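You operate a simulated robot arm through the tools that you are given. There is no shell and no other tool. Be economical: measure what you need, move in short steps, check, and stop when the job is done.

You run a simulated robot arm. Do the job below in one go: nothing can be reset, and whatever is moved stays where it is left.

JOB
Dry the plate and the white bowl, then stack bowl on plate.
Fine: use the tea towel and put it back; the plate stays on its mat; drop nothing; a knock or hard squeeze cracks china.

The check looks at the end state, three seconds after you hand in, the way a careful person would. Anything else that was tipped, shoved, dropped, spilled or broken makes it a failure.

ROBOT AND FRAMES
A 7-joint arm with a two-finger parallel gripper, fixed in place. Base frame: the origin is at the foot of the arm, x ahead of it, y to its left, z up; the work surface is at about z = 0. Lengths are in mm, angles in rad, forces in N, time in s.
With the tool pointing down near the work surface it reaches from about 240 to 620 mm from the base axis. Its first joint turns from -1.152 to 1.152 rad. Payload 2.6 kg.
The TCP is the grasp point between the finger pads, 30 mm short of the fingertips. In the tool frame z runs along the fingers and y along their closing line. Largest opening 94 mm; finger width 28, thickness 10; the body of the gripper, 50 by 96 mm, starts 55 mm behind the TCP.
Orientation is that of the tool frame in the base frame, as [roll, pitch, yaw] about the fixed x, y, z axes, in that order (R = Rz(yaw) Ry(pitch) Rx(roll)). With the fingers straight down and closing along the base's y, the tool's x points along the base's -x, its y along +y and its z along -z.

CONTROLS
- The arm moves only by the tool play_rows. Its argument "rows" is a list that holds one entry, the list of rows, each a list of 7 numbers: the shift along the tool's x, y, z in mm, then the turn, a rotation vector about the tool's x, y, z in rad, then the opening, from 0 (shut) to 1 (fully open). In form: [[[tx, ty, tz, rx, ry, rz, jaw], ...]]. A call has 1 to 20 rows; each row shifts and turns the commanded pose from where the row before left it, along the tool's axes as they then stand. Each row takes 0.2 s and may step no farther than 50 mm and 0.15 rad from the row before; otherwise, or with a gripper value out of range, the whole call is refused. A pose out of reach is approached as far as the arm can. The call stops where the force on the tool passes 40 N (or 10 N more than at its start, if that is more) or the arm is blocked; 0.2 s more then pass. The fingers move at their own pace (about 72 mm/s each) and stop on an object; they squeeze with about 40 N. The grip force told is the motor's: it shows also when the fingers shut on nothing. Time passes only in rows, and 0.2 s behind the last, so rows that do not move let the fingers close. It gives the time, the measured TCP pose, the force on the tool (base axes), the opening and the grip force at its end, in the units of the frame above (readings bear some noise).
- Cameras (640 x 400 px; columns grow to the right, rows downward): "scene" is fixed at [33.6, 441.8, 554.8]; the picture's right is [-0.69, -0.72, 0.00], its down [-0.48, 0.46, -0.75] and it looks along [0.54, -0.52, -0.67] (base axes); focal length 245 px, centre (320, 200). "wrist" rides on the gripper at [-37, 0, -58] in the tool frame; the picture's right is [0.00, -1.00, 0.00], its down [0.97, 0.00, -0.24] and it looks along [0.24, 0.00, 0.97] (tool axes); focal length 218 px, centre (320, 200).
- snapshot(camera): a new picture of that camera. The clock stands still meanwhile.
- point_at(camera, pixels): there is no depth. For up to 12 entries [column, row, z] of the newest picture of that camera ("zoom" is the newest enlarged one), the place [x, y] in the base frame at which the ray of that pixel passes the height z, good to about 3 mm, but the place of the scene camera against the robot may be out by one fixed shift of up to 12 mm in any direction. The clock stands still meanwhile.
- enlarge(camera, box): a new picture of the part [left, top, right, bottom] of that camera's present view, enlarged. The clock stands still meanwhile.
- job_done(): hands the job in; it is judged then, once.

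Keep the steps short. Do not move on a guess: measure, check each grasp and each placing, and mend mistakes. In all there are 80 turns and 54 pictures (those below and enlarged ones count). Leave the gripper open and the arm clear of the work at the hand-in unless told otherwise, and finish with a single line.

The tools are called after "Emit:" as name(argument=value, ...) on one line, values as JSON. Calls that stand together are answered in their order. play_rows: Moves the arm, as the interface text tells. Its arguments: {"type":"object","properties":{"rows":{"type":"array"}},"required":["rows"]} The other tools are called the same way: snapshot (camera) takes a picture; point_at (camera, pixels) gives the place at which the rays of pixels pass given heights; enlarge (camera, box) takes an enlarged picture of a part of a camera's view; job_done () hands the job in.

At the start:

```text
time_s: 0.0
eef_pos: [342.6, -31.1, 353.4]
tcp_rot: [-3.14, 0.0, 3.141]
wrist_force: [1.4, 0.5, 0.3]
grip_width: 94.2
grip_force: 0.0
```

scene: 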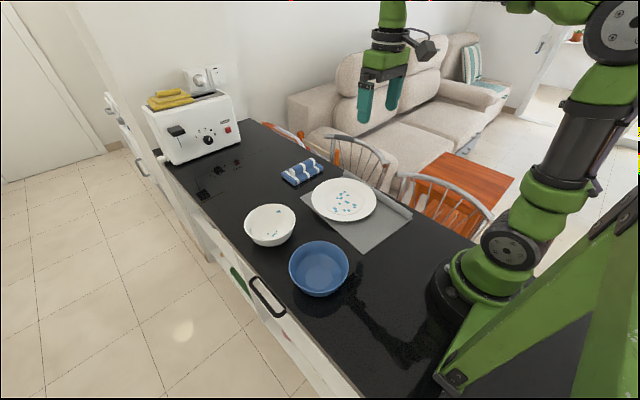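
wrist: 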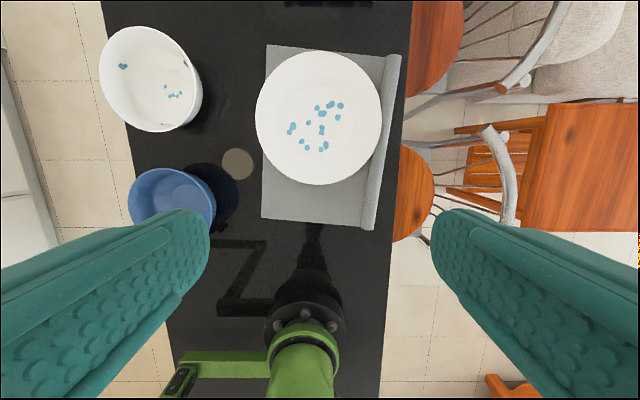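

I see a white plate with blue drops on a grey mat, a white bowl with drops, a blue bowl, and a blue striped folded tea towel. I'll enlarge the areas of interest first.

Emit:
enlarge(camera="scene", box=[230, 140, 430, 265])

Emit:
enlarge(camera="scene", box=[130, 60, 340, 220])

Emit:
point_at(camera="wrist", pixels=[[255, 118, 20], [382, 118, 20], [319, 51, 20], [319, 185, 20], [99, 75, 60], [203, 90, 60], [150, 27, 60], [150, 132, 60], [128, 200, 60], [216, 200, 60], [265, 45, 0], [372, 230, 0]])

Emit:
point_at(camera="scene", pixels=[[281, 174, 15], [292, 187, 15], [324, 170, 15], [312, 158, 15], [302, 171, 20], [343, 200, 20], [270, 225, 60], [244, 225, 60], [297, 225, 60], [270, 205, 60], [318, 268, 60]])

```text
3.20 times, centred on (330, 202) of scene
```

zoom: 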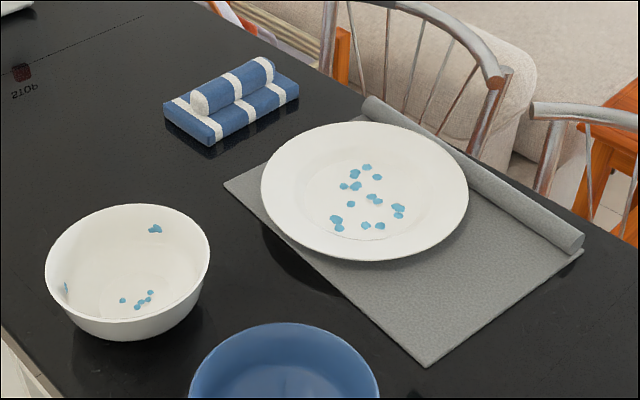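

```text
2.50 times, centred on (235, 140) of scene
```

zoom: 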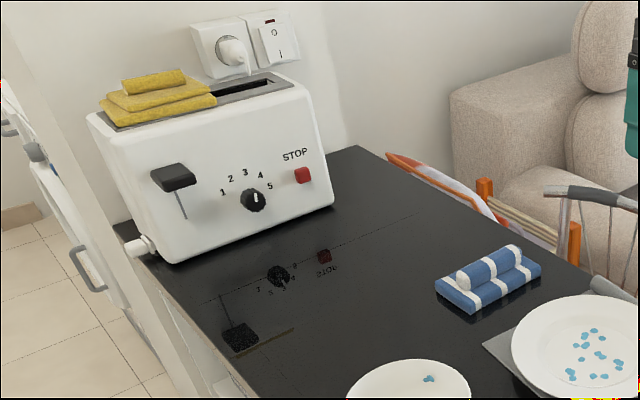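

```text
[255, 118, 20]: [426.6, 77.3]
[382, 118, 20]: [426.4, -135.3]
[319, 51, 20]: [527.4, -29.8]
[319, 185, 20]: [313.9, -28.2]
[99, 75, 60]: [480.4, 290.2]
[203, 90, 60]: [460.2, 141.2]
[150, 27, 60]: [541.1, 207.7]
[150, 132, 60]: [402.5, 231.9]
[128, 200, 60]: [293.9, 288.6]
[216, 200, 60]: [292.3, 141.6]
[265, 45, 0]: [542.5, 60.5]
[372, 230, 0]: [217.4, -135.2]
```

```text
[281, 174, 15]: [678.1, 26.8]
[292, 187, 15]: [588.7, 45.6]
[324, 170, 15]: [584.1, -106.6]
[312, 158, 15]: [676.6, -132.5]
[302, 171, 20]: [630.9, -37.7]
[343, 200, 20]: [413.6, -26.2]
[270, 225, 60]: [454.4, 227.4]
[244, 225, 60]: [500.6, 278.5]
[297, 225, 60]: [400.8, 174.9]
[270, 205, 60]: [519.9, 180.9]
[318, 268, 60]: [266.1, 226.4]
```

The tea towel is the striped pad with a roll on top as a handle, near (630, -38) and close to the reach limit. I'll move forward at the present height to view it with the wrist camera.

Emit:
play_rows(rows=[[[-40, 0, 0, 0, 0, 0, 1], [-40, 0, 0, 0, 0, 0, 1], [-40, 0, 0, 0, 0, 0, 1], [-40, 0, 0, 0, 0, 0, 1], [0, 0, 30, 0, 0, 0, 1], [0, 0, 30, 0, 0, 0, 1], [0, 0, 0, 0, 0, 0, 1]]])

Emit:
snapshot(camera="wrist")

```text
time_s: 1.6
eef_pos: [502.2, -30.5, 293.8]
tcp_rot: [-3.14, -0.001, -3.141]
wrist_force: [0.9, 0.8, -0.5]
grip_width: 93.8
grip_force: 0.0
```

```text
49 pictures are left
```

wrist: 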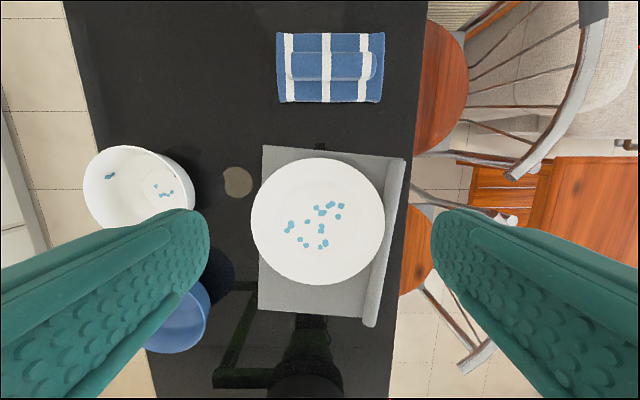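

The towel is at (277–385, 32–103) and its roll at (285–377, 51–81). I'll measure the towel, plate and bowl positions.

Emit:
point_at(camera="wrist", pixels=[[277, 33, 15], [385, 33, 15], [279, 102, 0], [382, 102, 0], [285, 66, 25], [377, 66, 25], [330, 51, 25], [330, 81, 25], [250, 220, 25], [385, 220, 25], [318, 157, 25], [318, 286, 25]])

Emit:
enlarge(camera="wrist", box=[230, 0, 430, 125])

Emit:
enlarge(camera="scene", box=[262, 140, 342, 200])

```text
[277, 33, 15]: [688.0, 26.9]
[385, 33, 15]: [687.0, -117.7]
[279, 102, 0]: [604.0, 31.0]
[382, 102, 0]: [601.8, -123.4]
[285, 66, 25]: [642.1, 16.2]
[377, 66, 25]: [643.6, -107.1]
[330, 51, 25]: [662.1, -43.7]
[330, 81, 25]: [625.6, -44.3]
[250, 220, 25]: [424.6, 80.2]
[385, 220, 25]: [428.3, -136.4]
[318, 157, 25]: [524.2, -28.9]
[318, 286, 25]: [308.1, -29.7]
```

```text
3.20 times, centred on (330, 62) of wrist
```

zoom: 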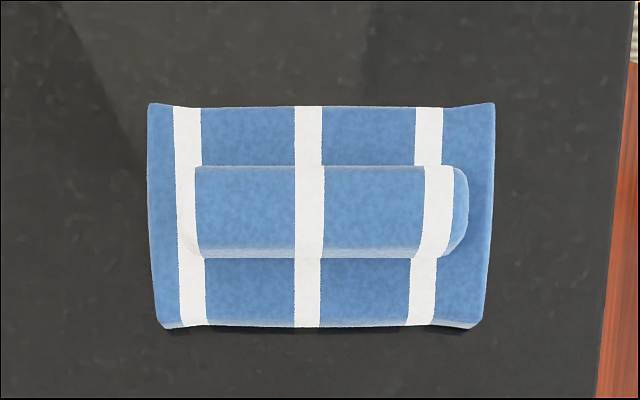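

```text
6.67 times, centred on (302, 170) of scene
```

zoom: 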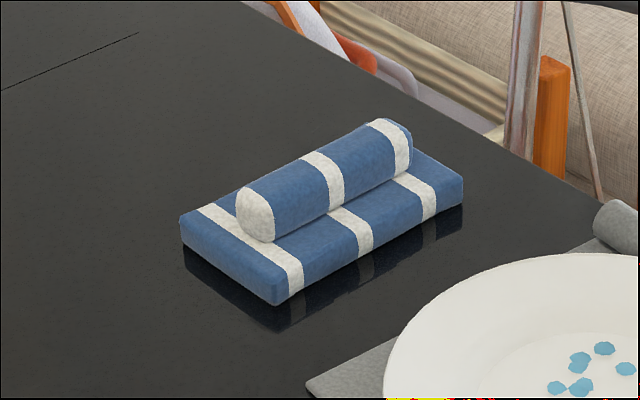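

Roll centre is about (640, -45), its axis along y, about 35 mm across. The fingers must close along x, so I'll turn the tool -90° about its z, and move above the towel, checking reach on the way.

Emit:
play_rows(rows=[[[-45, -5, 0, 0, 0, 0, 1], [-45, -5, 0, 0, 0, 0, 1], [-46, -4, 0, 0, 0, 0, 1], [0, 0, 10, 0, 0, -0.1428, 1], [0, 0, 15, 0, 0, -0.1428, 1], [0, 0, 15, 0, 0, -0.1428, 1], [0, 0, 15, 0, 0, -0.1428, 1], [0, 0, 15, 0, 0, -0.1428, 1], [0, 0, 15, 0, 0, -0.1428, 1], [0, 0, 15, 0, 0, -0.1428, 1], [0, 0, 15, 0, 0, -0.1428, 1], [0, 0, 15, 0, 0, -0.1428, 1], [0, 0, 10, 0, 0, -0.1428, 1], [0, 0, 0, 0, 0, -0.1428, 1], [0, 0, 0, 0, 0, 0, 1]]])

Emit:
snapshot(camera="scene")

Emit:
snapshot(camera="wrist")

```text
time_s: 4.8
eef_pos: [557.1, -29.8, 150.1]
tcp_rot: [-3.142, 0.0, -1.569]
wrist_force: [-0.2, -0.4, 0.5]
grip_width: 93.9
grip_force: 0.1
out of reach, approached as far as the arm can: row 2, 3
```

```text
46 pictures are left
```

scene: 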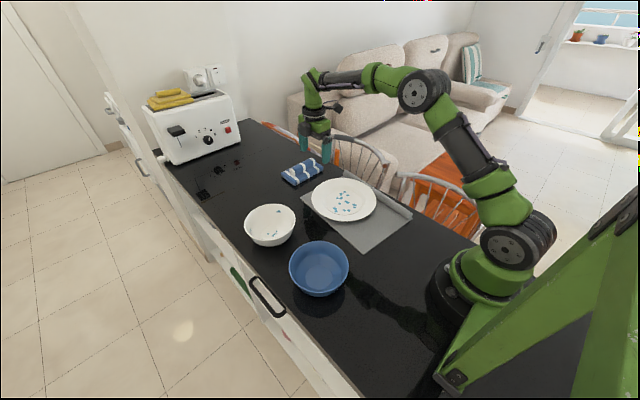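

```text
45 pictures are left
```

wrist: 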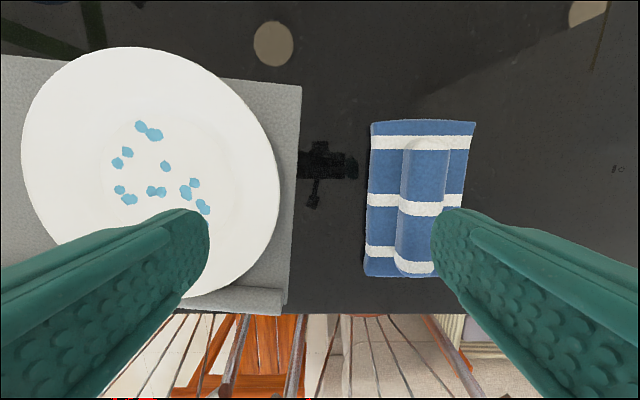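

At z = 150 the tool stands at (557, -30) with tool y = base −x. I'll measure the roll (columns 400–450) from here, then move forward at this lower height.

Emit:
point_at(camera="wrist", pixels=[[404, 150, 40], [451, 150, 40], [400, 205, 40], [445, 205, 40], [425, 137, 40], [420, 277, 40], [370, 123, 18], [475, 123, 18], [365, 276, 18], [370, 123, 0]])

Emit:
play_rows(rows=[[[5, -25, 10, 0, 0, 0, 1], [5, -25, 10, 0, 0, 0, 1], [5, -20, 10, 0, 0, 0, 1], [0, -12, 10, 0, 0, 0, 1], [0, 0, 0, 0, 0, 0, 1]]])

Emit:
snapshot(camera="wrist")

```text
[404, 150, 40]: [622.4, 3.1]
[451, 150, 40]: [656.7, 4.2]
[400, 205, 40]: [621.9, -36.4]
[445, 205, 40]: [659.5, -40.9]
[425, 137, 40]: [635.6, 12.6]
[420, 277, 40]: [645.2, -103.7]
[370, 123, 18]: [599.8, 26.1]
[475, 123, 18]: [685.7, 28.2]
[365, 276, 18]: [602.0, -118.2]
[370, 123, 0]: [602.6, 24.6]
```

```text
time_s: 6.0
eef_pos: [614.3, -25.6, 115.0]
tcp_rot: [3.141, -0.002, -1.569]
wrist_force: [-0.1, 0.4, 0.0]
grip_width: 94.1
grip_force: 0.0
out of reach, approached as far as the arm can: row 3, 4
```

```text
44 pictures are left
```

wrist: 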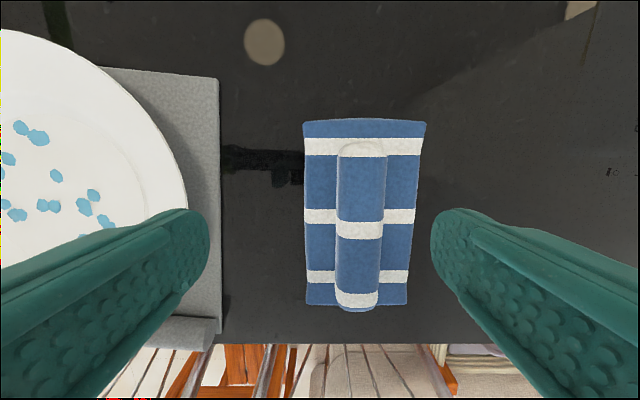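

The roll is 34 mm wide, centred at (640, -46); pad spans x 603–686, y -118–27. A vertical tool reaches only x≈614 here, so I'll tilt the fingers outward by 0.2 rad (about tool x) and approach at z = 75 with an opening of about 64 mm.

Emit:
play_rows(rows=[[[0, 0, 0, 0.1, 0, 0, 0.68], [0, 0, 0, 0.1, 0, 0, 0.68], [10, -9, 22, 0, 0, 0, 0.68], [10, -8.5, 22, 0, 0, 0, 0.68], [0, 0, 0, 0, 0, 0, 0.68]]])

Emit:
snapshot(camera="wrist")

```text
time_s: 7.2
eef_pos: [640.0, -47.6, 74.0]
tcp_rot: [-2.939, 0.0, -1.57]
wrist_force: [-0.5, 0.1, -0.4]
grip_width: 63.7
grip_force: 0.0
```

```text
43 pictures are left
```

wrist: 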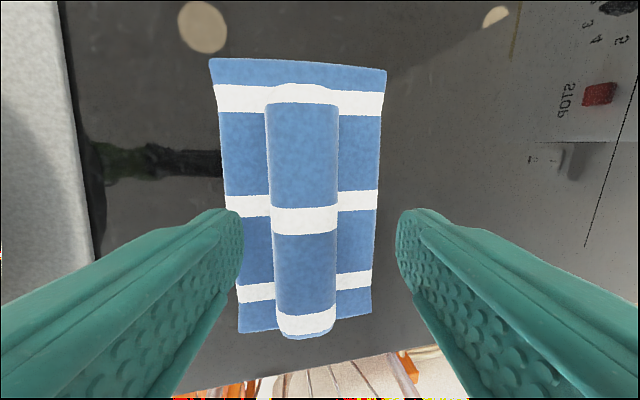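

The roll lies slightly inward of the finger middle, as expected for the tilt. I'll go down to about (636, -46, 57) with a narrower opening, watching force.

Emit:
play_rows(rows=[[[-1, 4, 5, 0, 0, 0, 0.6], [-1, 1.5, 5.5, 0, 0, 0, 0.6], [0, 1.5, 5.5, 0, 0, 0, 0.6], [0, 0, 0, 0, 0, 0, 0.6]]])

Emit:
snapshot(camera="wrist")

Emit:
enlarge(camera="scene", box=[252, 110, 372, 200])

```text
time_s: 8.2
eef_pos: [636.0, -47.0, 57.4]
tcp_rot: [-2.941, -0.001, -1.572]
wrist_force: [-0.6, 0.1, -0.3]
grip_width: 56.3
grip_force: 0.0
```

```text
42 pictures are left
```

wrist: 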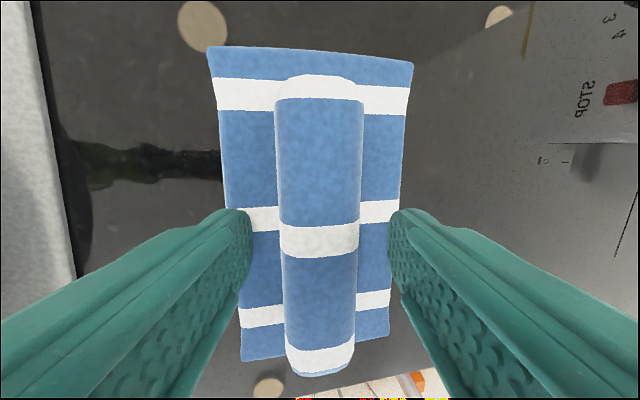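

```text
4.44 times, centred on (312, 155) of scene
```

zoom: 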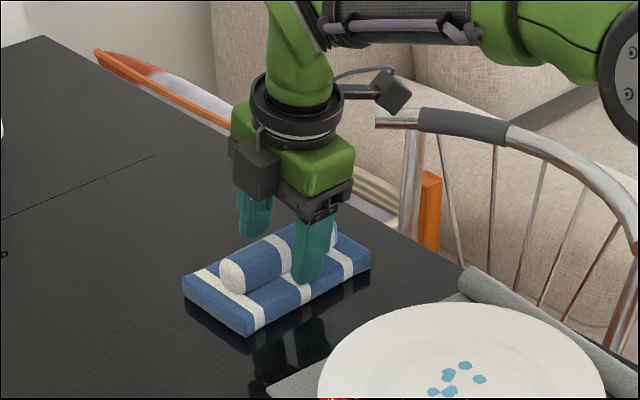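

The fingers straddle the roll, well centred. I'll close on it gradually and read the width and grip force.

Emit:
play_rows(rows=[[[0, 0, 0, 0, 0, 0, 0.4], [0, 0, 0, 0, 0, 0, 0.32], [0, 0, 0, 0, 0, 0, 0.28], [0, 0, 0, 0, 0, 0, 0.25], [0, 0, 0, 0, 0, 0, 0.25]]])

```text
time_s: 9.4
eef_pos: [635.7, -46.3, 56.7]
tcp_rot: [-2.941, 0.001, -1.569]
wrist_force: [-3.2, -0.6, 6.6]
grip_width: 32.3
grip_force: 39.7
```

It grips the roll at 32 mm and 40 N. I'll lift 70 mm straight up and check.

Emit:
play_rows(rows=[[[0, -2, -9.8, 0, 0, 0, 0.2], [0, -4, -19.6, 0, 0, 0, 0.2], [0, -4, -19.6, 0, 0, 0, 0.2], [0, -4, -19.6, 0, 0, 0, 0.2], [0, 0, 0, 0, 0, 0, 0.2]]])

Emit:
enlarge(camera="scene", box=[232, 100, 392, 200])

Emit:
snapshot(camera="wrist")

```text
time_s: 10.6
eef_pos: [637.8, -44.8, 126.1]
tcp_rot: [-2.944, 0.0, -1.57]
wrist_force: [0.5, -0.4, -0.4]
grip_width: 28.8
grip_force: 39.7
```

```text
4.00 times, centred on (312, 150) of scene
```

zoom: 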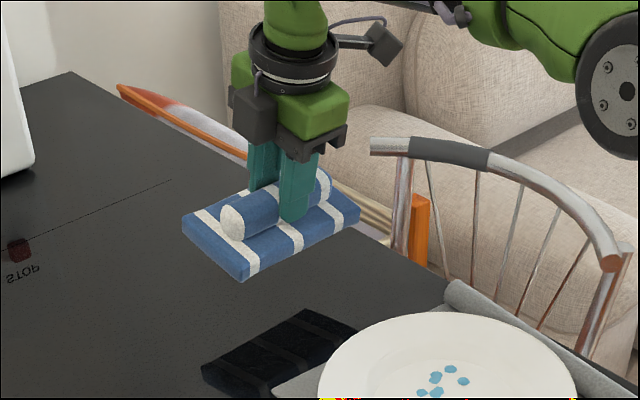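

```text
39 pictures are left
```

wrist: 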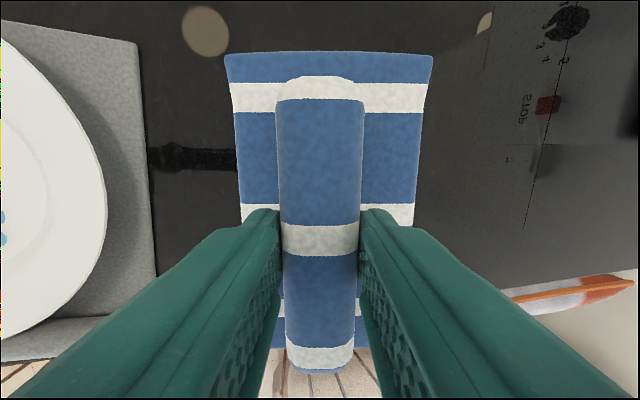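

The towel is held firmly, pad level. TCP-to-pad-bottom is about 57 mm. I'll carry it at this height (pad bottom z≈69, plate rim ≈30) to above the plate centre at (420, -29).

Emit:
play_rows(rows=[[[-3, 42.7, -8.7, 0, 0, 0, 0.2], [-3, 42.7, -8.7, 0, 0, 0, 0.2], [-3, 42.7, -8.7, 0, 0, 0, 0.2], [-3, 42.7, -8.7, 0, 0, 0, 0.2], [-3, 42.7, -8.7, 0, 0, 0, 0.2], [0, 0, 0, 0, 0, 0, 0.2]]])

Emit:
enlarge(camera="scene", box=[240, 110, 440, 235])

Emit:
snapshot(camera="wrist")

```text
time_s: 12.0
eef_pos: [417.7, -29.7, 127.7]
tcp_rot: [-2.943, 0.0, -1.57]
wrist_force: [0.5, -0.2, -0.7]
grip_width: 29.1
grip_force: 39.8
```

```text
3.20 times, centred on (340, 172) of scene
```

zoom: 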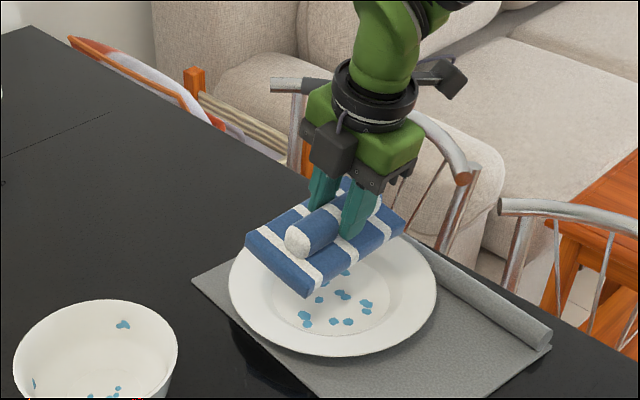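

```text
37 pictures are left
```

wrist: 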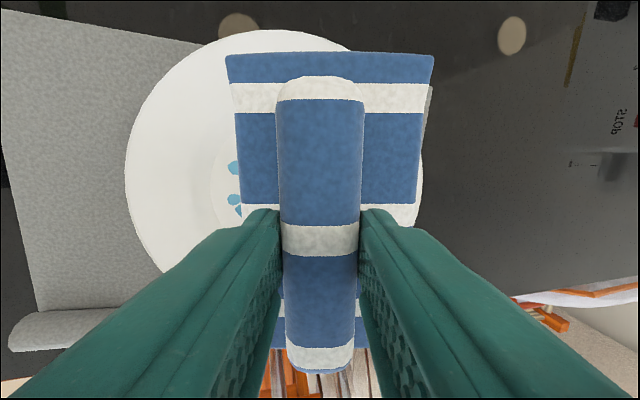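

After gripping, the pad aligned itself with the tilted fingers (inner edge slightly low). I'll untilt to vertical so that the pad is level, and look again.

Emit:
play_rows(rows=[[[0, 0, 0, -0.1, 0, 0, 0.2], [0, 0, 0, -0.1, 0, 0, 0.2], [0, 0, 0, 0, 0, 0, 0.2]]])

Emit:
enlarge(camera="scene", box=[280, 130, 410, 230])

```text
time_s: 12.8
eef_pos: [418.1, -31.4, 127.2]
tcp_rot: [3.14, -0.001, -1.571]
wrist_force: [-0.8, 0.5, -0.6]
grip_width: 29.3
grip_force: 39.7
```

```text
4.00 times, centred on (345, 180) of scene
```

zoom: 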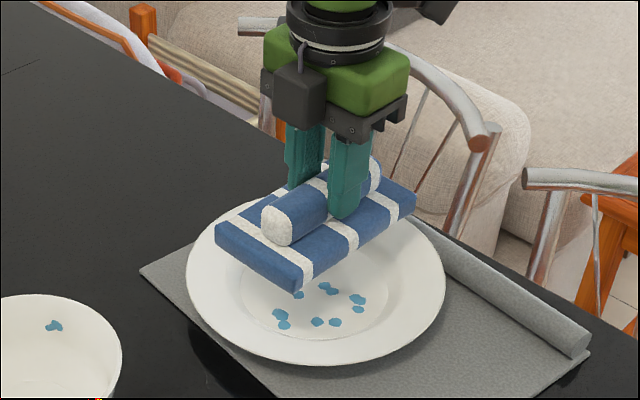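

Now the pad is level. The plate's well (≈118 mm) is smaller than the 145 mm pad, so I'll wipe with one tilted end at a time. First I'll tilt the -y end down by 0.3 rad at (410, 30) and come down to hover above the well.

Emit:
play_rows(rows=[[[-30, 4, 0, 0, 0, 0, 0.2], [-31, 4, 0, 0, 0, 0, 0.2], [0, 0, 0, 0, -0.15, 0, 0.2], [0, 0, 0, 0, -0.15, 0, 0.2], [8.6, 0, 27.7, 0, 0, 0, 0.2], [0, 0, 0, 0, 0, 0, 0.2]]])

Emit:
enlarge(camera="scene", box=[280, 130, 410, 230])

```text
time_s: 14.2
eef_pos: [410.4, 30.3, 98.5]
tcp_rot: [-3.142, 0.3, -1.572]
wrist_force: [0.1, 0.0, -0.4]
grip_width: 29.0
grip_force: 40.0
```

```text
4.00 times, centred on (345, 180) of scene
```

zoom: 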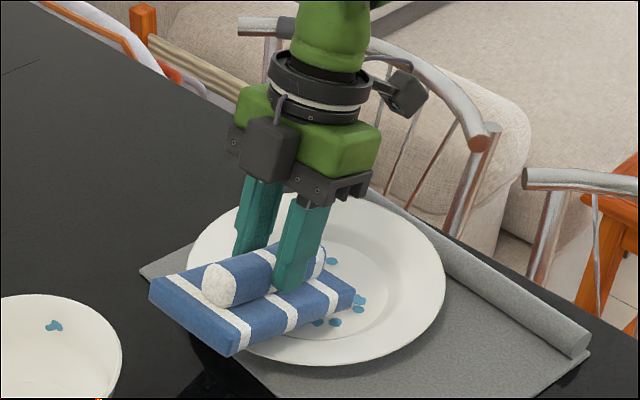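

The −y end hovers over the well. I'll lower in small steps: 10 mm first, watching force.

Emit:
play_rows(rows=[[[0.9, 0, 2.9, 0, 0, 0, 0.2], [0.9, 0, 2.9, 0, 0, 0, 0.2], [0.9, 0, 2.9, 0, 0, 0, 0.2], [0.3, 0, 1, 0, 0, 0, 0.2], [0, 0, 0, 0, 0, 0, 0.2]]])

Emit:
play_rows(rows=[[[0.6, 0, 1.9, 0, 0, 0, 0.2], [0, 0, 0, 0, 0, 0, 0.2]]])

Emit:
play_rows(rows=[[[0.6, 0, 1.9, 0, 0, 0, 0.2], [0, 0, 0, 0, 0, 0, 0.2]]])

Emit:
enlarge(camera="scene", box=[280, 130, 410, 230])

```text
time_s: 15.4
eef_pos: [412.0, 31.0, 88.7]
tcp_rot: [-3.141, 0.301, -1.573]
wrist_force: [-2.1, -0.2, 6.4]
grip_width: 28.9
grip_force: 40.0
```

```text
time_s: 16.0
eef_pos: [411.9, 31.2, 87.0]
tcp_rot: [-3.139, 0.3, -1.57]
wrist_force: [-5.3, 3.1, 22.5]
grip_width: 29.3
grip_force: 40.5
```

```text
time_s: 16.6
eef_pos: [412.3, 31.6, 85.2]
tcp_rot: [-3.136, 0.303, -1.566]
wrist_force: [0.8, 12.0, 27.2]
grip_width: 29.1
grip_force: 39.9
```

```text
4.00 times, centred on (345, 180) of scene
```

zoom: 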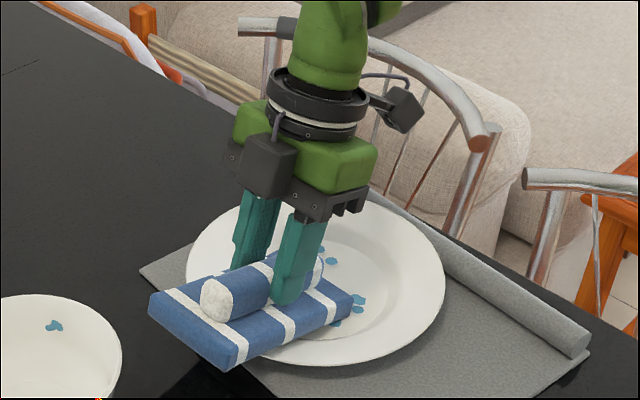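

Contact began at TCP z≈89. 27 N is more than needed, so I'll back off 2.5 mm and drag the edge gently towards −y.

Emit:
play_rows(rows=[[[-0.75, 0, -2.4, 0, 0, 0, 0.2], [0, 0, 0, 0, 0, 0, 0.2], [5.73, 0, -1.77, 0, 0, 0, 0.2], [5.73, 0, -1.77, 0, 0, 0, 0.2]]])

Emit:
enlarge(camera="scene", box=[280, 130, 410, 230])

```text
time_s: 17.6
eef_pos: [411.9, 18.5, 86.6]
tcp_rot: [3.139, 0.301, -1.57]
wrist_force: [-0.2, 0.0, -1.2]
grip_width: 29.1
grip_force: 39.8
```

```text
4.00 times, centred on (345, 180) of scene
```

zoom: 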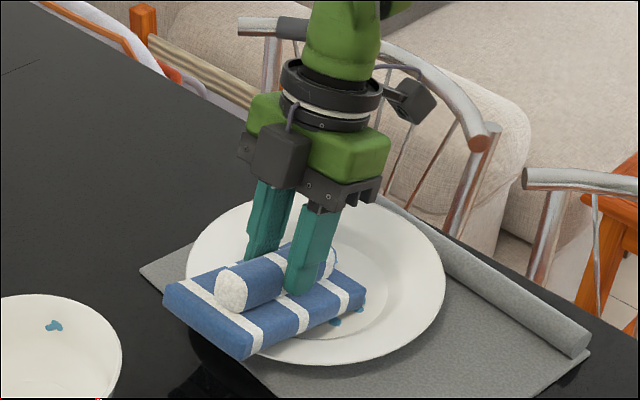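

Force has dropped to zero at z 86.6, so the earlier contact was the rim side, not the well. I'll lower 2 mm more and read.

Emit:
play_rows(rows=[[[0.6, 0, 1.9, 0, 0, 0, 0.2], [0, 0, 0, 0, 0, 0, 0.2]]])

```text
time_s: 18.2
eef_pos: [411.9, 19.0, 86.3]
tcp_rot: [-3.14, 0.301, -1.571]
wrist_force: [-3.0, 0.0, 9.5]
grip_width: 29.0
grip_force: 40.0
```

9.5 N of contact now. I'll drag towards −y in small steps and then look at the drops.

Emit:
play_rows(rows=[[[5.73, 0, -1.77, 0, 0, 0, 0.2], [5.73, 0, -1.77, 0, 0, 0, 0.2], [5.73, 0, -1.77, 0, 0, 0, 0.2]]])

Emit:
enlarge(camera="scene", box=[280, 130, 410, 230])

```text
time_s: 19.0
eef_pos: [411.2, 0.7, 84.8]
tcp_rot: [-3.139, 0.3, -1.57]
wrist_force: [0.5, 7.7, 14.4]
grip_width: 29.2
grip_force: 39.6
```

```text
4.00 times, centred on (345, 180) of scene
```

zoom: 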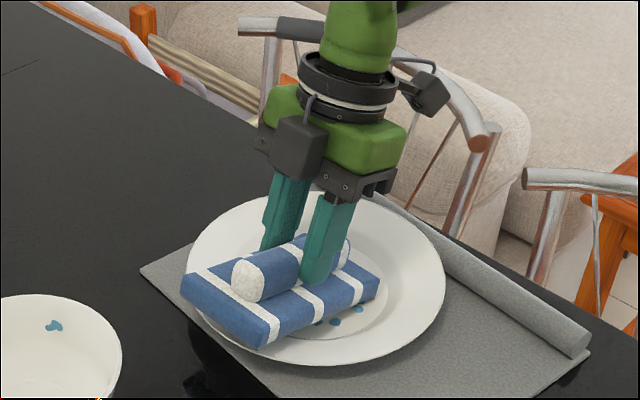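

Contact with the floor is real now (friction shows), and the plate has not moved. I'll ease 0.7 mm up and continue to edge y≈−72.

Emit:
play_rows(rows=[[[-0.2, 0, -0.7, 0, 0, 0, 0.2], [5.73, 0, -1.77, 0, 0, 0, 0.2], [5.73, 0, -1.77, 0, 0, 0, 0.2], [5.73, 0, -1.77, 0, 0, 0, 0.2]]])

Emit:
enlarge(camera="scene", box=[280, 130, 410, 230])

```text
time_s: 20.0
eef_pos: [412.5, -15.4, 86.7]
tcp_rot: [-3.14, 0.302, -1.571]
wrist_force: [1.4, 11.4, 8.6]
grip_width: 28.9
grip_force: 40.1
```

```text
4.00 times, centred on (345, 180) of scene
```

zoom: 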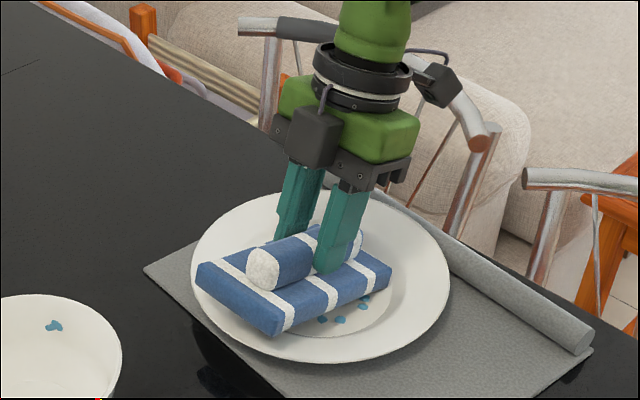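

The end reached the well's side: the plate and mat shifted about 3 mm. I'll stop there, lift 45 mm, shift clear and see which drops remain.

Emit:
play_rows(rows=[[[-6.6, 0, -21.5, 0, 0, 0, 0.2], [-6.6, 0, -21.5, 0, 0, 0, 0.2], [0, 0, -40, 0, 0.15, 0, 0.2], [0, -20, -40, 0, 0.15, 0, 0.2], [0, -45, 0, 0, 0, 0, 0.2], [0, -45, 0, 0, 0, 0, 0.2], [0, 0, 0, 0, 0, 0, 0.2]]])

Emit:
enlarge(camera="scene", box=[270, 140, 430, 240])

```text
time_s: 21.6
eef_pos: [519.9, -34.4, 209.0]
tcp_rot: [3.142, -0.003, -1.57]
wrist_force: [-0.1, -0.3, -0.7]
grip_width: 28.9
grip_force: 40.5
```

```text
4.00 times, centred on (350, 190) of scene
```

zoom: 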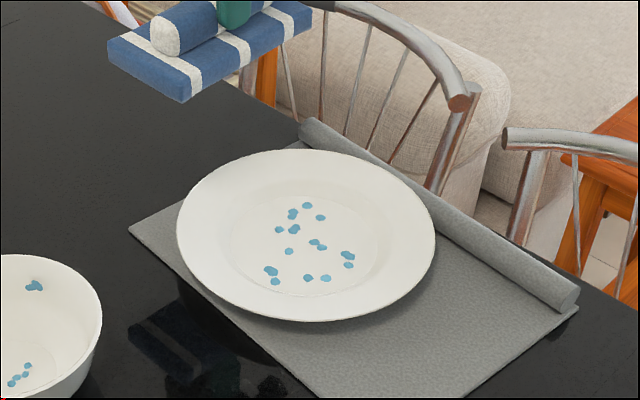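

None of the drops has gone: the pad edge must have been hanging on the well's sloping side. I'll measure the plate rim, the well and the drops in this enlarged picture.

Emit:
point_at(camera="zoom", pixels=[[176, 230, 30], [436, 238, 30], [300, 150, 30], [310, 322, 30], [307, 205, 12], [280, 230, 12], [320, 217, 12], [314, 241, 12], [347, 256, 12], [271, 273, 12], [325, 277, 12], [289, 251, 12]])

Emit:
enlarge(camera="scene", box=[310, 172, 382, 224])

```text
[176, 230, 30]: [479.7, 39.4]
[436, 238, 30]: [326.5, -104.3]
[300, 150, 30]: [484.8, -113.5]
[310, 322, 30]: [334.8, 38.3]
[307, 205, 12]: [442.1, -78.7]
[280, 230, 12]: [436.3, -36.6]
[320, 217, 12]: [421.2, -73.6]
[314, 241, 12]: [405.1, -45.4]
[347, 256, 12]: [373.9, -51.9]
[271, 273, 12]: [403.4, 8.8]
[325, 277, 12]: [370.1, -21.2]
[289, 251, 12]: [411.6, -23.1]
```

```text
7.69 times, centred on (346, 198) of scene
```

zoom: 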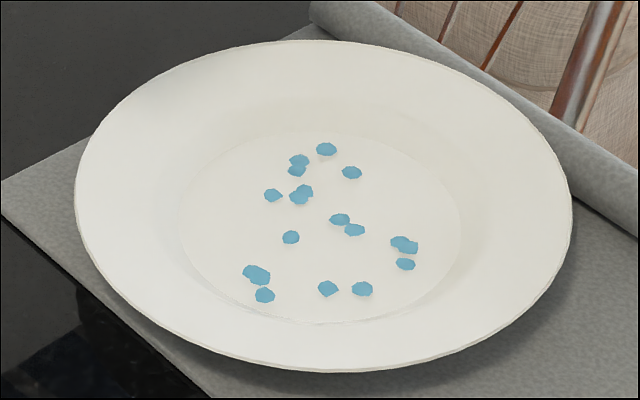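

The pad in hand may not be level across x in this vertical pose (its short edges look inner-side up), so only one corner may have touched. I'll look closely at the pad in hand.

Emit:
enlarge(camera="scene", box=[280, 110, 364, 170])

```text
6.67 times, centred on (322, 140) of scene
```

zoom: 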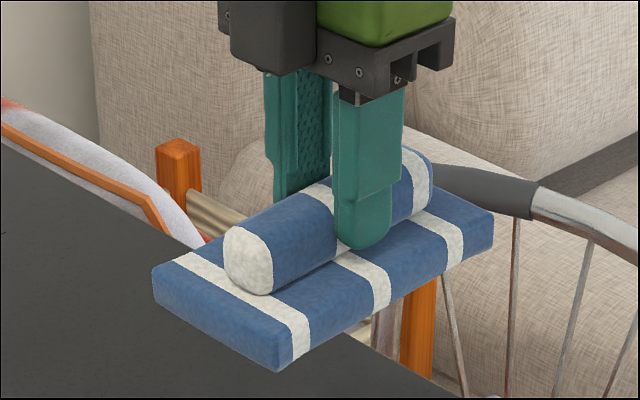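

Emit:
point_at(camera="zoom", pixels=[[153, 297, 150], [153, 297, 140], [153, 297, 160], [277, 372, 150], [277, 372, 140], [277, 372, 160], [493, 246, 150], [493, 246, 140], [493, 246, 160]])

```text
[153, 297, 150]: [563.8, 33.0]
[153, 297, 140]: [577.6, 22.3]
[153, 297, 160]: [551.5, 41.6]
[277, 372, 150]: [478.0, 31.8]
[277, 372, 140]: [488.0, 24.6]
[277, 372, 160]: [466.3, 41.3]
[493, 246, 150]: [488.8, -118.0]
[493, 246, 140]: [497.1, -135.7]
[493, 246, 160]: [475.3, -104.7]
```

The pad may be a degree or two off level across x, so it touched with only one corner (readings show the +x side being pushed up). I'll set the towel down on the free counter at x≈600, within vertical reach, and regrasp it with the tool vertical so the pad sits square to the tool.

Emit:
play_rows(rows=[[[0, -40, 15, 0, 0, 0, 0.2], [0, -15, 35, 0, 0, 0, 0.2], [5, -10, 35, 0, 0, 0, 0.2], [6, -15, 30, 0, 0, 0, 0.2], [0, 0, 15, 0, 0, 0, 0.2], [0, 0, 10, 0, 0, 0, 0.2], [0, 0, 0, 0, 0, 0, 0.2]]])

Emit:
play_rows(rows=[[[0, 0, 4, 0, 0, 0, 0.2], [0, 0, 3, 0, 0, 0, 0.2], [0, 0, 0, 0, 0, 0, 0.2]]])

```text
time_s: 23.2
eef_pos: [600.7, -45.1, 68.1]
tcp_rot: [3.141, 0.001, -1.571]
wrist_force: [0.0, 0.5, -1.0]
grip_width: 29.2
grip_force: 40.1
```

```text
time_s: 24.0
eef_pos: [601.2, -45.2, 60.3]
tcp_rot: [3.141, -0.001, -1.572]
wrist_force: [0.9, -0.4, 0.6]
grip_width: 29.1
grip_force: 40.2
```

Emit:
play_rows(rows=[[[0, 0, 2, 0, 0, 0, 0.2], [0, 0, 1, 0, 0, 0, 0.2], [0, 0, 0, 0, 0, 0, 0.2]]])

Emit:
enlarge(camera="scene", box=[268, 130, 352, 190])

```text
time_s: 24.8
eef_pos: [601.2, -45.7, 60.9]
tcp_rot: [-3.136, 0.002, -1.57]
wrist_force: [-6.8, 0.1, 16.0]
grip_width: 29.1
grip_force: 39.7
```

```text
6.67 times, centred on (310, 160) of scene
```

zoom: 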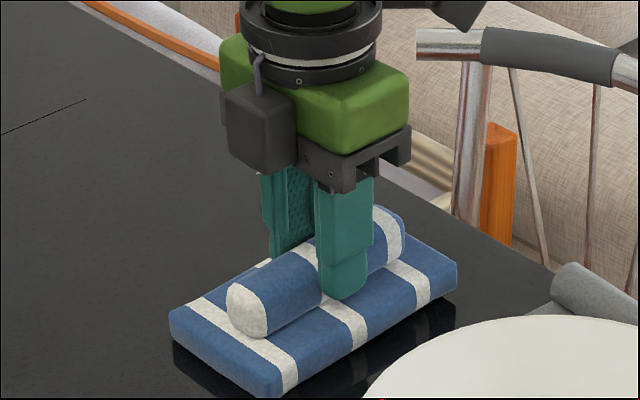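

This confirms it: the +x edge touches first. I'll open here (the pad settles a few mm), and regrasp it straight.

Emit:
play_rows(rows=[[[0, 0, 0, 0, 0, 0, 0.4], [0, 0, 0, 0, 0, 0, 0.55], [0, 0, 0, 0, 0, 0, 0.55]]])

Emit:
snapshot(camera="wrist")

```text
time_s: 25.6
eef_pos: [601.9, -45.5, 58.9]
tcp_rot: [-3.141, 0.0, -1.572]
wrist_force: [0.0, -0.2, 0.2]
grip_width: 51.7
grip_force: 0.0
```

```text
26 pictures are left
```

wrist: 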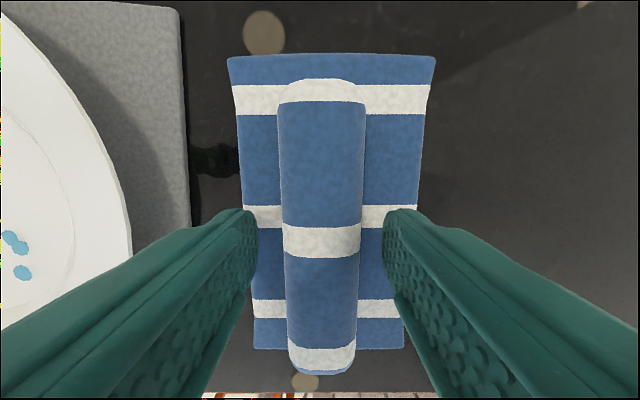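

The roll is centred. I'll lower 6 mm and close.

Emit:
play_rows(rows=[[[0, 0, 3, 0, 0, 0, 0.55], [0, 0, 3, 0, 0, 0, 0.45], [0, 0, 0, 0, 0, 0, 0.35], [0, 0, 0, 0, 0, 0, 0.28], [0, 0, 0, 0, 0, 0, 0.2], [0, 0, 0, 0, 0, 0, 0.2]]])

```text
time_s: 27.0
eef_pos: [600.2, -46.1, 53.2]
tcp_rot: [-3.14, -0.001, -1.573]
wrist_force: [0.2, 0.8, 1.4]
grip_width: 29.0
grip_force: 39.4
```

Regrasped square: pad bottom is 53 mm below the TCP. I'll lift, carry back over the plate, tilt the −y end down by 0.25 rad and hover.

Emit:
play_rows(rows=[[[0, 0, -20, 0, 0, 0, 0.2], [0, 0, -40, 0, 0, 0, 0.2], [0, 0, -30, 0, 0, 0, 0.2], [-20, 46, 0, 0, 0, 0, 0.2], [-20, 45, 0, 0, 0, 0, 0.2], [-20, 45, 0, 0, 0, 0, 0.2], [-22, 45, 0, 0, 0, 0, 0.2], [0, 4, 0, 0, -0.125, 0, 0.2], [0, 0, 0, 0, -0.125, 0, 0.2], [5.5, 0, 21.8, 0, 0, 0, 0.2], [5.5, 0, 21.8, 0, 0, 0, 0.2], [0, 0, 0, 0, 0, 0, 0.2]]])

Emit:
play_rows(rows=[[[0.75, 0, 2.9, 0, 0, 0, 0.2], [0.75, 0, 2.9, 0, 0, 0, 0.2], [0, 0, 0, 0, 0, 0, 0.2]]])

```text
refused: row 4 steps farther than a row can; nothing moved
```

```text
time_s: 27.6
eef_pos: [602.2, -45.6, 52.8]
tcp_rot: [-3.136, 0.004, -1.577]
wrist_force: [-1.6, 0.7, 3.3]
grip_width: 29.1
grip_force: 39.9
stopped in row 3: the force on the tool passed its limit (the readings are from after the stop); the commanded pose is now the measured one
```

My carry call was refused (row 4 too long), and the follow-up pressed the pad on the counter until the limit; nothing moved. I'll make sure of the grip and do the carry again with shorter rows, one call at a time.

Emit:
play_rows(rows=[[[0, 0, -2, 0, 0, 0, 0.2], [0, 0, -40, 0, 0, 0, 0.2], [0, 0, -47, 0, 0, 0, 0.2], [-20, 42, 0, 0, 0, 0, 0.2], [-20, 42, 0, 0, 0, 0, 0.2], [-20, 42, 0, 0, 0, 0, 0.2], [-21, 42, 0, 0, 0, 0, 0.2], [0, 19, 0, 0, -0.125, 0, 0.2], [0, 0, 0, 0, -0.125, 0, 0.2], [5.5, 0, 21.8, 0, 0, 0, 0.2], [5.5, 0, 21.8, 0, 0, 0, 0.2], [0, 0, 0, 0, 0, 0, 0.2]]])

```text
time_s: 30.2
eef_pos: [415.4, 35.5, 94.5]
tcp_rot: [-3.135, 0.254, -1.573]
wrist_force: [0.7, 0.5, -0.9]
grip_width: 29.1
grip_force: 40.4
```

The edge is about z 25 at y≈−20. Lowering 5 mm.

Emit:
play_rows(rows=[[[0.6, 0, 2.4, 0, 0, 0, 0.2], [0.6, 0, 2.4, 0, 0, 0, 0.2], [0, 0, 0, 0, 0, 0, 0.2]]])

```text
time_s: 31.0
eef_pos: [416.7, 35.4, 91.2]
tcp_rot: [-3.135, 0.252, -1.574]
wrist_force: [-0.2, 0.7, 0.0]
grip_width: 28.9
grip_force: 40.1
```

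Emit:
play_rows(rows=[[[0.75, 0, 2.9, 0, 0, 0, 0.2], [0, 0, 0, 0, 0, 0, 0.2]]])

```text
time_s: 31.6
eef_pos: [414.8, 35.5, 86.5]
tcp_rot: [-3.136, 0.254, -1.575]
wrist_force: [-0.6, -0.9, -1.9]
grip_width: 28.9
grip_force: 40.0
```

Emit:
play_rows(rows=[[[0.5, 0, 1.9, 0, 0, 0, 0.2], [0, 0, 0, 0, 0, 0, 0.2]]])

```text
time_s: 32.2
eef_pos: [415.9, 35.9, 84.4]
tcp_rot: [-3.135, 0.253, -1.577]
wrist_force: [0.2, 0.1, -0.6]
grip_width: 29.0
grip_force: 40.2
```

Emit:
play_rows(rows=[[[0.5, 0, 1.9, 0, 0, 0, 0.2], [0, 0, 0, 0, 0, 0, 0.2]]])

```text
time_s: 32.8
eef_pos: [415.5, 34.3, 83.1]
tcp_rot: [-3.136, 0.253, -1.576]
wrist_force: [0.8, -0.8, -0.9]
grip_width: 28.8
grip_force: 40.3
```

Emit:
play_rows(rows=[[[0.5, 0, 1.9, 0, 0, 0, 0.2], [0, 0, 0, 0, 0, 0, 0.2]]])

```text
time_s: 33.4
eef_pos: [415.2, 35.0, 81.9]
tcp_rot: [-3.137, 0.253, -1.573]
wrist_force: [0.7, -0.6, -1.3]
grip_width: 29.0
grip_force: 40.0
```

Emit:
play_rows(rows=[[[0.4, 0, 1.5, 0, 0, 0, 0.2], [0, 0, 0, 0, 0, 0, 0.2]]])

```text
time_s: 34.0
eef_pos: [415.4, 36.0, 81.1]
tcp_rot: [-3.137, 0.252, -1.574]
wrist_force: [-3.5, -1.0, 11.7]
grip_width: 28.9
grip_force: 39.7
```

Contact at z≈81 (edge ≈12 mm). Dragging 22 mm towards −y now.

Emit:
play_rows(rows=[[[5.33, 0, -1.36, 0, 0, 0, 0.2], [5.33, 0, -1.36, 0, 0, 0, 0.2], [5.33, 0, -1.36, 0, 0, 0, 0.2], [5.33, 0, -1.36, 0, 0, 0, 0.2]]])

Emit:
enlarge(camera="scene", box=[300, 150, 396, 222])

```text
time_s: 35.0
eef_pos: [416.8, 16.3, 81.1]
tcp_rot: [-3.135, 0.254, -1.57]
wrist_force: [-0.1, 10.2, 17.9]
grip_width: 29.1
grip_force: 40.2
```

```text
5.56 times, centred on (348, 186) of scene
```

zoom: 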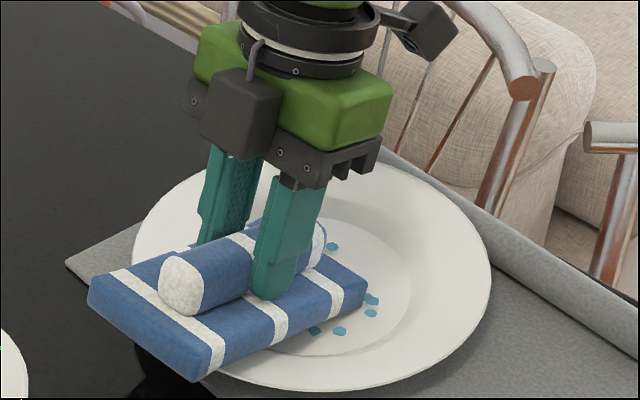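

In contact, plate still. I'll ease up 0.8 mm and drag 22 mm more, then lift clear and look.

Emit:
play_rows(rows=[[[-0.2, 0, -0.8, 0, 0, 0, 0.2], [5.33, 0, -1.36, 0, 0, 0, 0.2], [5.33, 0, -1.36, 0, 0, 0, 0.2], [5.33, 0, -1.36, 0, 0, 0, 0.2]]])

```text
time_s: 36.0
eef_pos: [413.5, -3.4, 81.6]
tcp_rot: [-3.138, 0.253, -1.574]
wrist_force: [-0.2, 5.6, 10.9]
grip_width: 29.1
grip_force: 40.1
```

Now lifting and moving to +x to see the plate.

Emit:
play_rows(rows=[[[-5, 0, -19.4, 0, 0, 0, 0.2], [-10, 0, -38.8, 0, 0, 0, 0.2], [0, -30, -38, 0, 0.125, 0, 0.2], [0, -40, -20, 0, 0.125, 0, 0.2], [0, 0, 0, 0, 0, 0, 0.2]]])

Emit:
enlarge(camera="scene", box=[290, 145, 410, 235])

```text
time_s: 37.2
eef_pos: [485.4, -14.4, 200.1]
tcp_rot: [-3.135, 0.003, -1.577]
wrist_force: [-0.7, 0.3, -0.7]
grip_width: 29.2
grip_force: 39.9
```

```text
4.44 times, centred on (350, 190) of scene
```

zoom: 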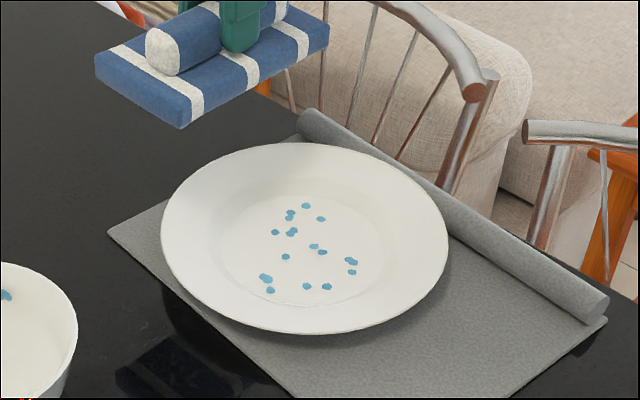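

The drops are visibly smaller than before (about 20 %), so wiping dries gradually and needs more rubbing. I'll go back down to the same contact pose and rub back and forth in the well.

Emit:
play_rows(rows=[[[0, 0, 0, 0, -0.125, 0, 0.2], [0, 40, 20, 0, 0, 0, 0.2], [0, 0, 0, 0, -0.125, 0, 0.2], [0, 30, 38, 0, 0, 0, 0.2], [10, 0, 38.8, 0, 0, 0, 0.2], [3.2, 0, 12.4, 0, 0, 0, 0.2], [1, 0, 4, 0, 0, 0, 0.2], [0, 0, 0, 0, 0, 0, 0.2]]])

```text
time_s: 39.0
eef_pos: [415.0, -2.0, 84.4]
tcp_rot: [-3.138, 0.254, -1.574]
wrist_force: [0.3, 0.5, 0.8]
grip_width: 29.1
grip_force: 39.6
```

Emit:
play_rows(rows=[[[0.8, 0, 3.1, 0, 0, 0, 0.2], [-7.75, 0, 1.98, 0, 0, 0, 0.2], [-7.75, 0, 1.98, 0, 0, 0, 0.2], [-7.75, 0, 1.98, 0, 0, 0, 0.2], [-7.75, 0, 1.98, 0, 0, 0, 0.2]]])

```text
time_s: 40.2
eef_pos: [415.5, 29.9, 81.3]
tcp_rot: [-3.137, 0.253, -1.574]
wrist_force: [0.9, 0.2, -0.4]
grip_width: 29.0
grip_force: 39.7
```

Just hovering; 1.5 mm lower, then four strokes.

Emit:
play_rows(rows=[[[0.4, 0, 1.5, 0, 0, 0, 0.2], [7.75, 0, -1.98, 0, 0, 0, 0.2], [7.75, 0, -1.98, 0, 0, 0, 0.2], [7.75, 0, -1.98, 0, 0, 0, 0.2], [7.75, 0, -1.98, 0, 0, 0, 0.2]]])

```text
time_s: 41.4
eef_pos: [416.6, -1.4, 81.9]
tcp_rot: [-3.131, 0.254, -1.571]
wrist_force: [1.1, 15.2, 30.2]
grip_width: 29.1
grip_force: 39.5
```

30 N is high at this end; ease 1.2 mm and rub within a slightly smaller range.

Emit:
play_rows(rows=[[[-0.3, 0, -1.2, 0, 0, 0, 0.2], [-7.75, 0, 2.1, 0, 0, 0, 0.2], [-7.75, 0, 2.1, 0, 0, 0, 0.2], [-7.75, 0, 2.1, 0, 0, 0, 0.2], [7.75, 0, -2.1, 0, 0, 0, 0.2], [7.75, 0, -2.1, 0, 0, 0, 0.2], [7.75, 0, -2.1, 0, 0, 0, 0.2]]])

```text
time_s: 43.0
eef_pos: [416.7, -2.4, 82.6]
tcp_rot: [-3.139, 0.254, -1.573]
wrist_force: [-0.7, 0.0, -1.1]
grip_width: 28.9
grip_force: 40.2
```

Emit:
play_rows(rows=[[[0.2, 0, 0.8, 0, 0, 0, 0.2], [-7.75, 0, 2.1, 0, 0, 0, 0.2], [-7.75, 0, 2.1, 0, 0, 0, 0.2], [-7.75, 0, 2.1, 0, 0, 0, 0.2], [7.75, 0, -2.1, 0, 0, 0, 0.2], [7.75, 0, -2.1, 0, 0, 0, 0.2], [7.75, 0, -2.1, 0, 0, 0, 0.2]]])

Emit:
enlarge(camera="scene", box=[290, 145, 410, 235])

```text
time_s: 44.6
eef_pos: [415.5, -3.7, 79.5]
tcp_rot: [-3.136, 0.252, -1.576]
wrist_force: [-0.9, -0.3, -0.8]
grip_width: 28.9
grip_force: 40.3
```

```text
4.44 times, centred on (350, 190) of scene
```

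zoom: 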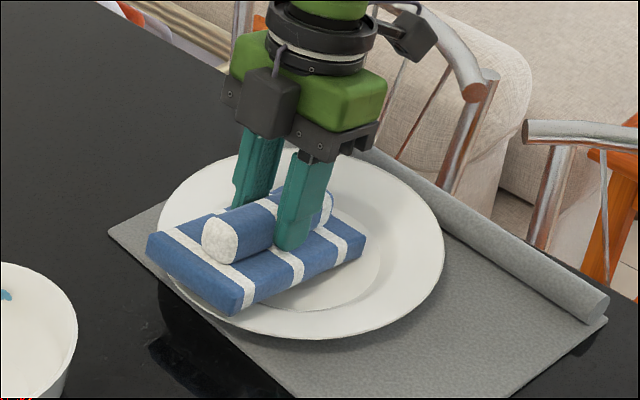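

No drops are visible any more beyond the pad. I'll lift clear to +x and check the whole plate.

Emit:
play_rows(rows=[[[-5, 0, -19.4, 0, 0, 0, 0.2], [-10, 0, -38.8, 0, 0, 0, 0.2], [0, -30, -38, 0, 0.125, 0, 0.2], [0, -40, -20, 0, 0.125, 0, 0.2], [0, 0, 0, 0, 0, 0, 0.2]]])

Emit:
snapshot(camera="scene")

Emit:
enlarge(camera="scene", box=[230, 145, 390, 255])

```text
time_s: 45.8
eef_pos: [484.8, -17.2, 198.4]
tcp_rot: [-3.136, 0.001, -1.576]
wrist_force: [-0.3, -1.3, -1.9]
grip_width: 29.2
grip_force: 39.9
```

```text
22 pictures are left
```

scene: 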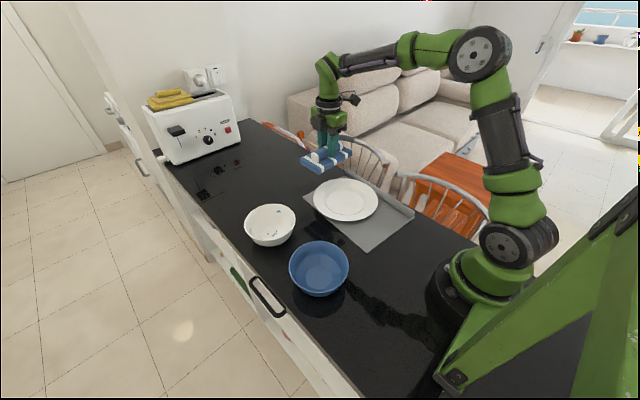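

```text
3.64 times, centred on (310, 200) of scene
```

zoom: 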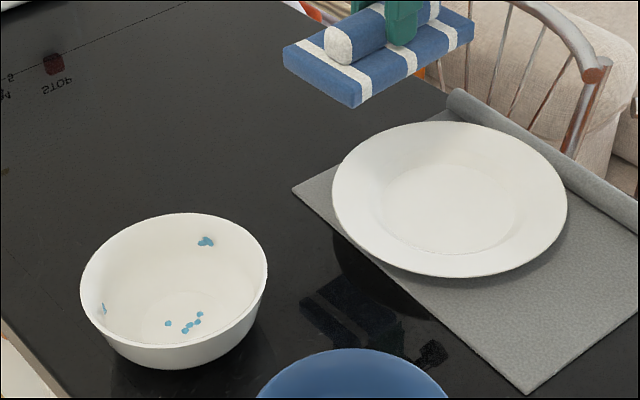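

The plate is completely dry. Next the bowl, with drops at its bottom and walls. I'll move to (330, 190, 200), high enough, to see it beside the pad with the wrist camera.

Emit:
play_rows(rows=[[[-34.5, 26, 0, 0, 0, 0, 0.2], [-34.5, 26, 0, 0, 0, 0, 0.2], [-34.5, 26, 0, 0, 0, 0, 0.2], [-34.5, 26, 0, 0, 0, 0, 0.2], [-34.5, 26, 0, 0, 0, 0, 0.2], [-34.5, 26, 0, 0, 0, 0, 0.2], [0, 0, 0, 0, 0, 0, 0.2]]])

Emit:
snapshot(camera="wrist")

```text
time_s: 47.4
eef_pos: [330.7, 191.6, 196.7]
tcp_rot: [-3.136, 0.005, -1.578]
wrist_force: [-0.4, 0.1, -0.2]
grip_width: 29.1
grip_force: 40.2
```

```text
20 pictures are left
```

wrist: 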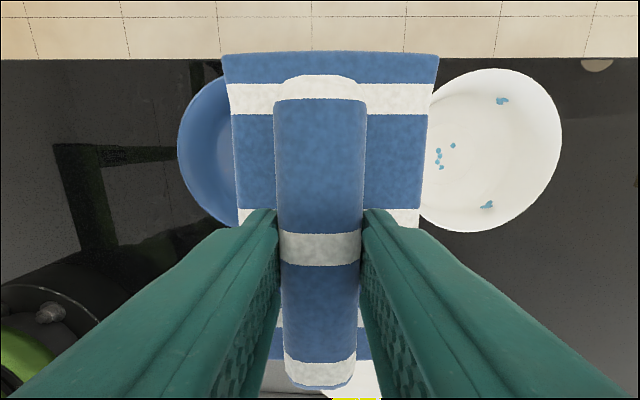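

Emit:
point_at(camera="wrist", pixels=[[562, 145, 50], [562, 145, 70], [490, 68, 50], [490, 68, 70], [485, 233, 50], [485, 233, 70], [439, 158, 8], [453, 145, 8], [502, 100, 30], [488, 205, 30], [200, 95, 60], [178, 140, 60]])

```text
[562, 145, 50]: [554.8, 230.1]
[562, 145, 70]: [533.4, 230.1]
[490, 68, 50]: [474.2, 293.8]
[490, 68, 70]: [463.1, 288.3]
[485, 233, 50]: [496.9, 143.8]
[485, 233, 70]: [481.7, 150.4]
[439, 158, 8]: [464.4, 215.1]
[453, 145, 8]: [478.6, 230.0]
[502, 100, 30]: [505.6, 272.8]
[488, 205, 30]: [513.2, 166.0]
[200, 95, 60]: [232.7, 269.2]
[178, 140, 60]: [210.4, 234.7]
```

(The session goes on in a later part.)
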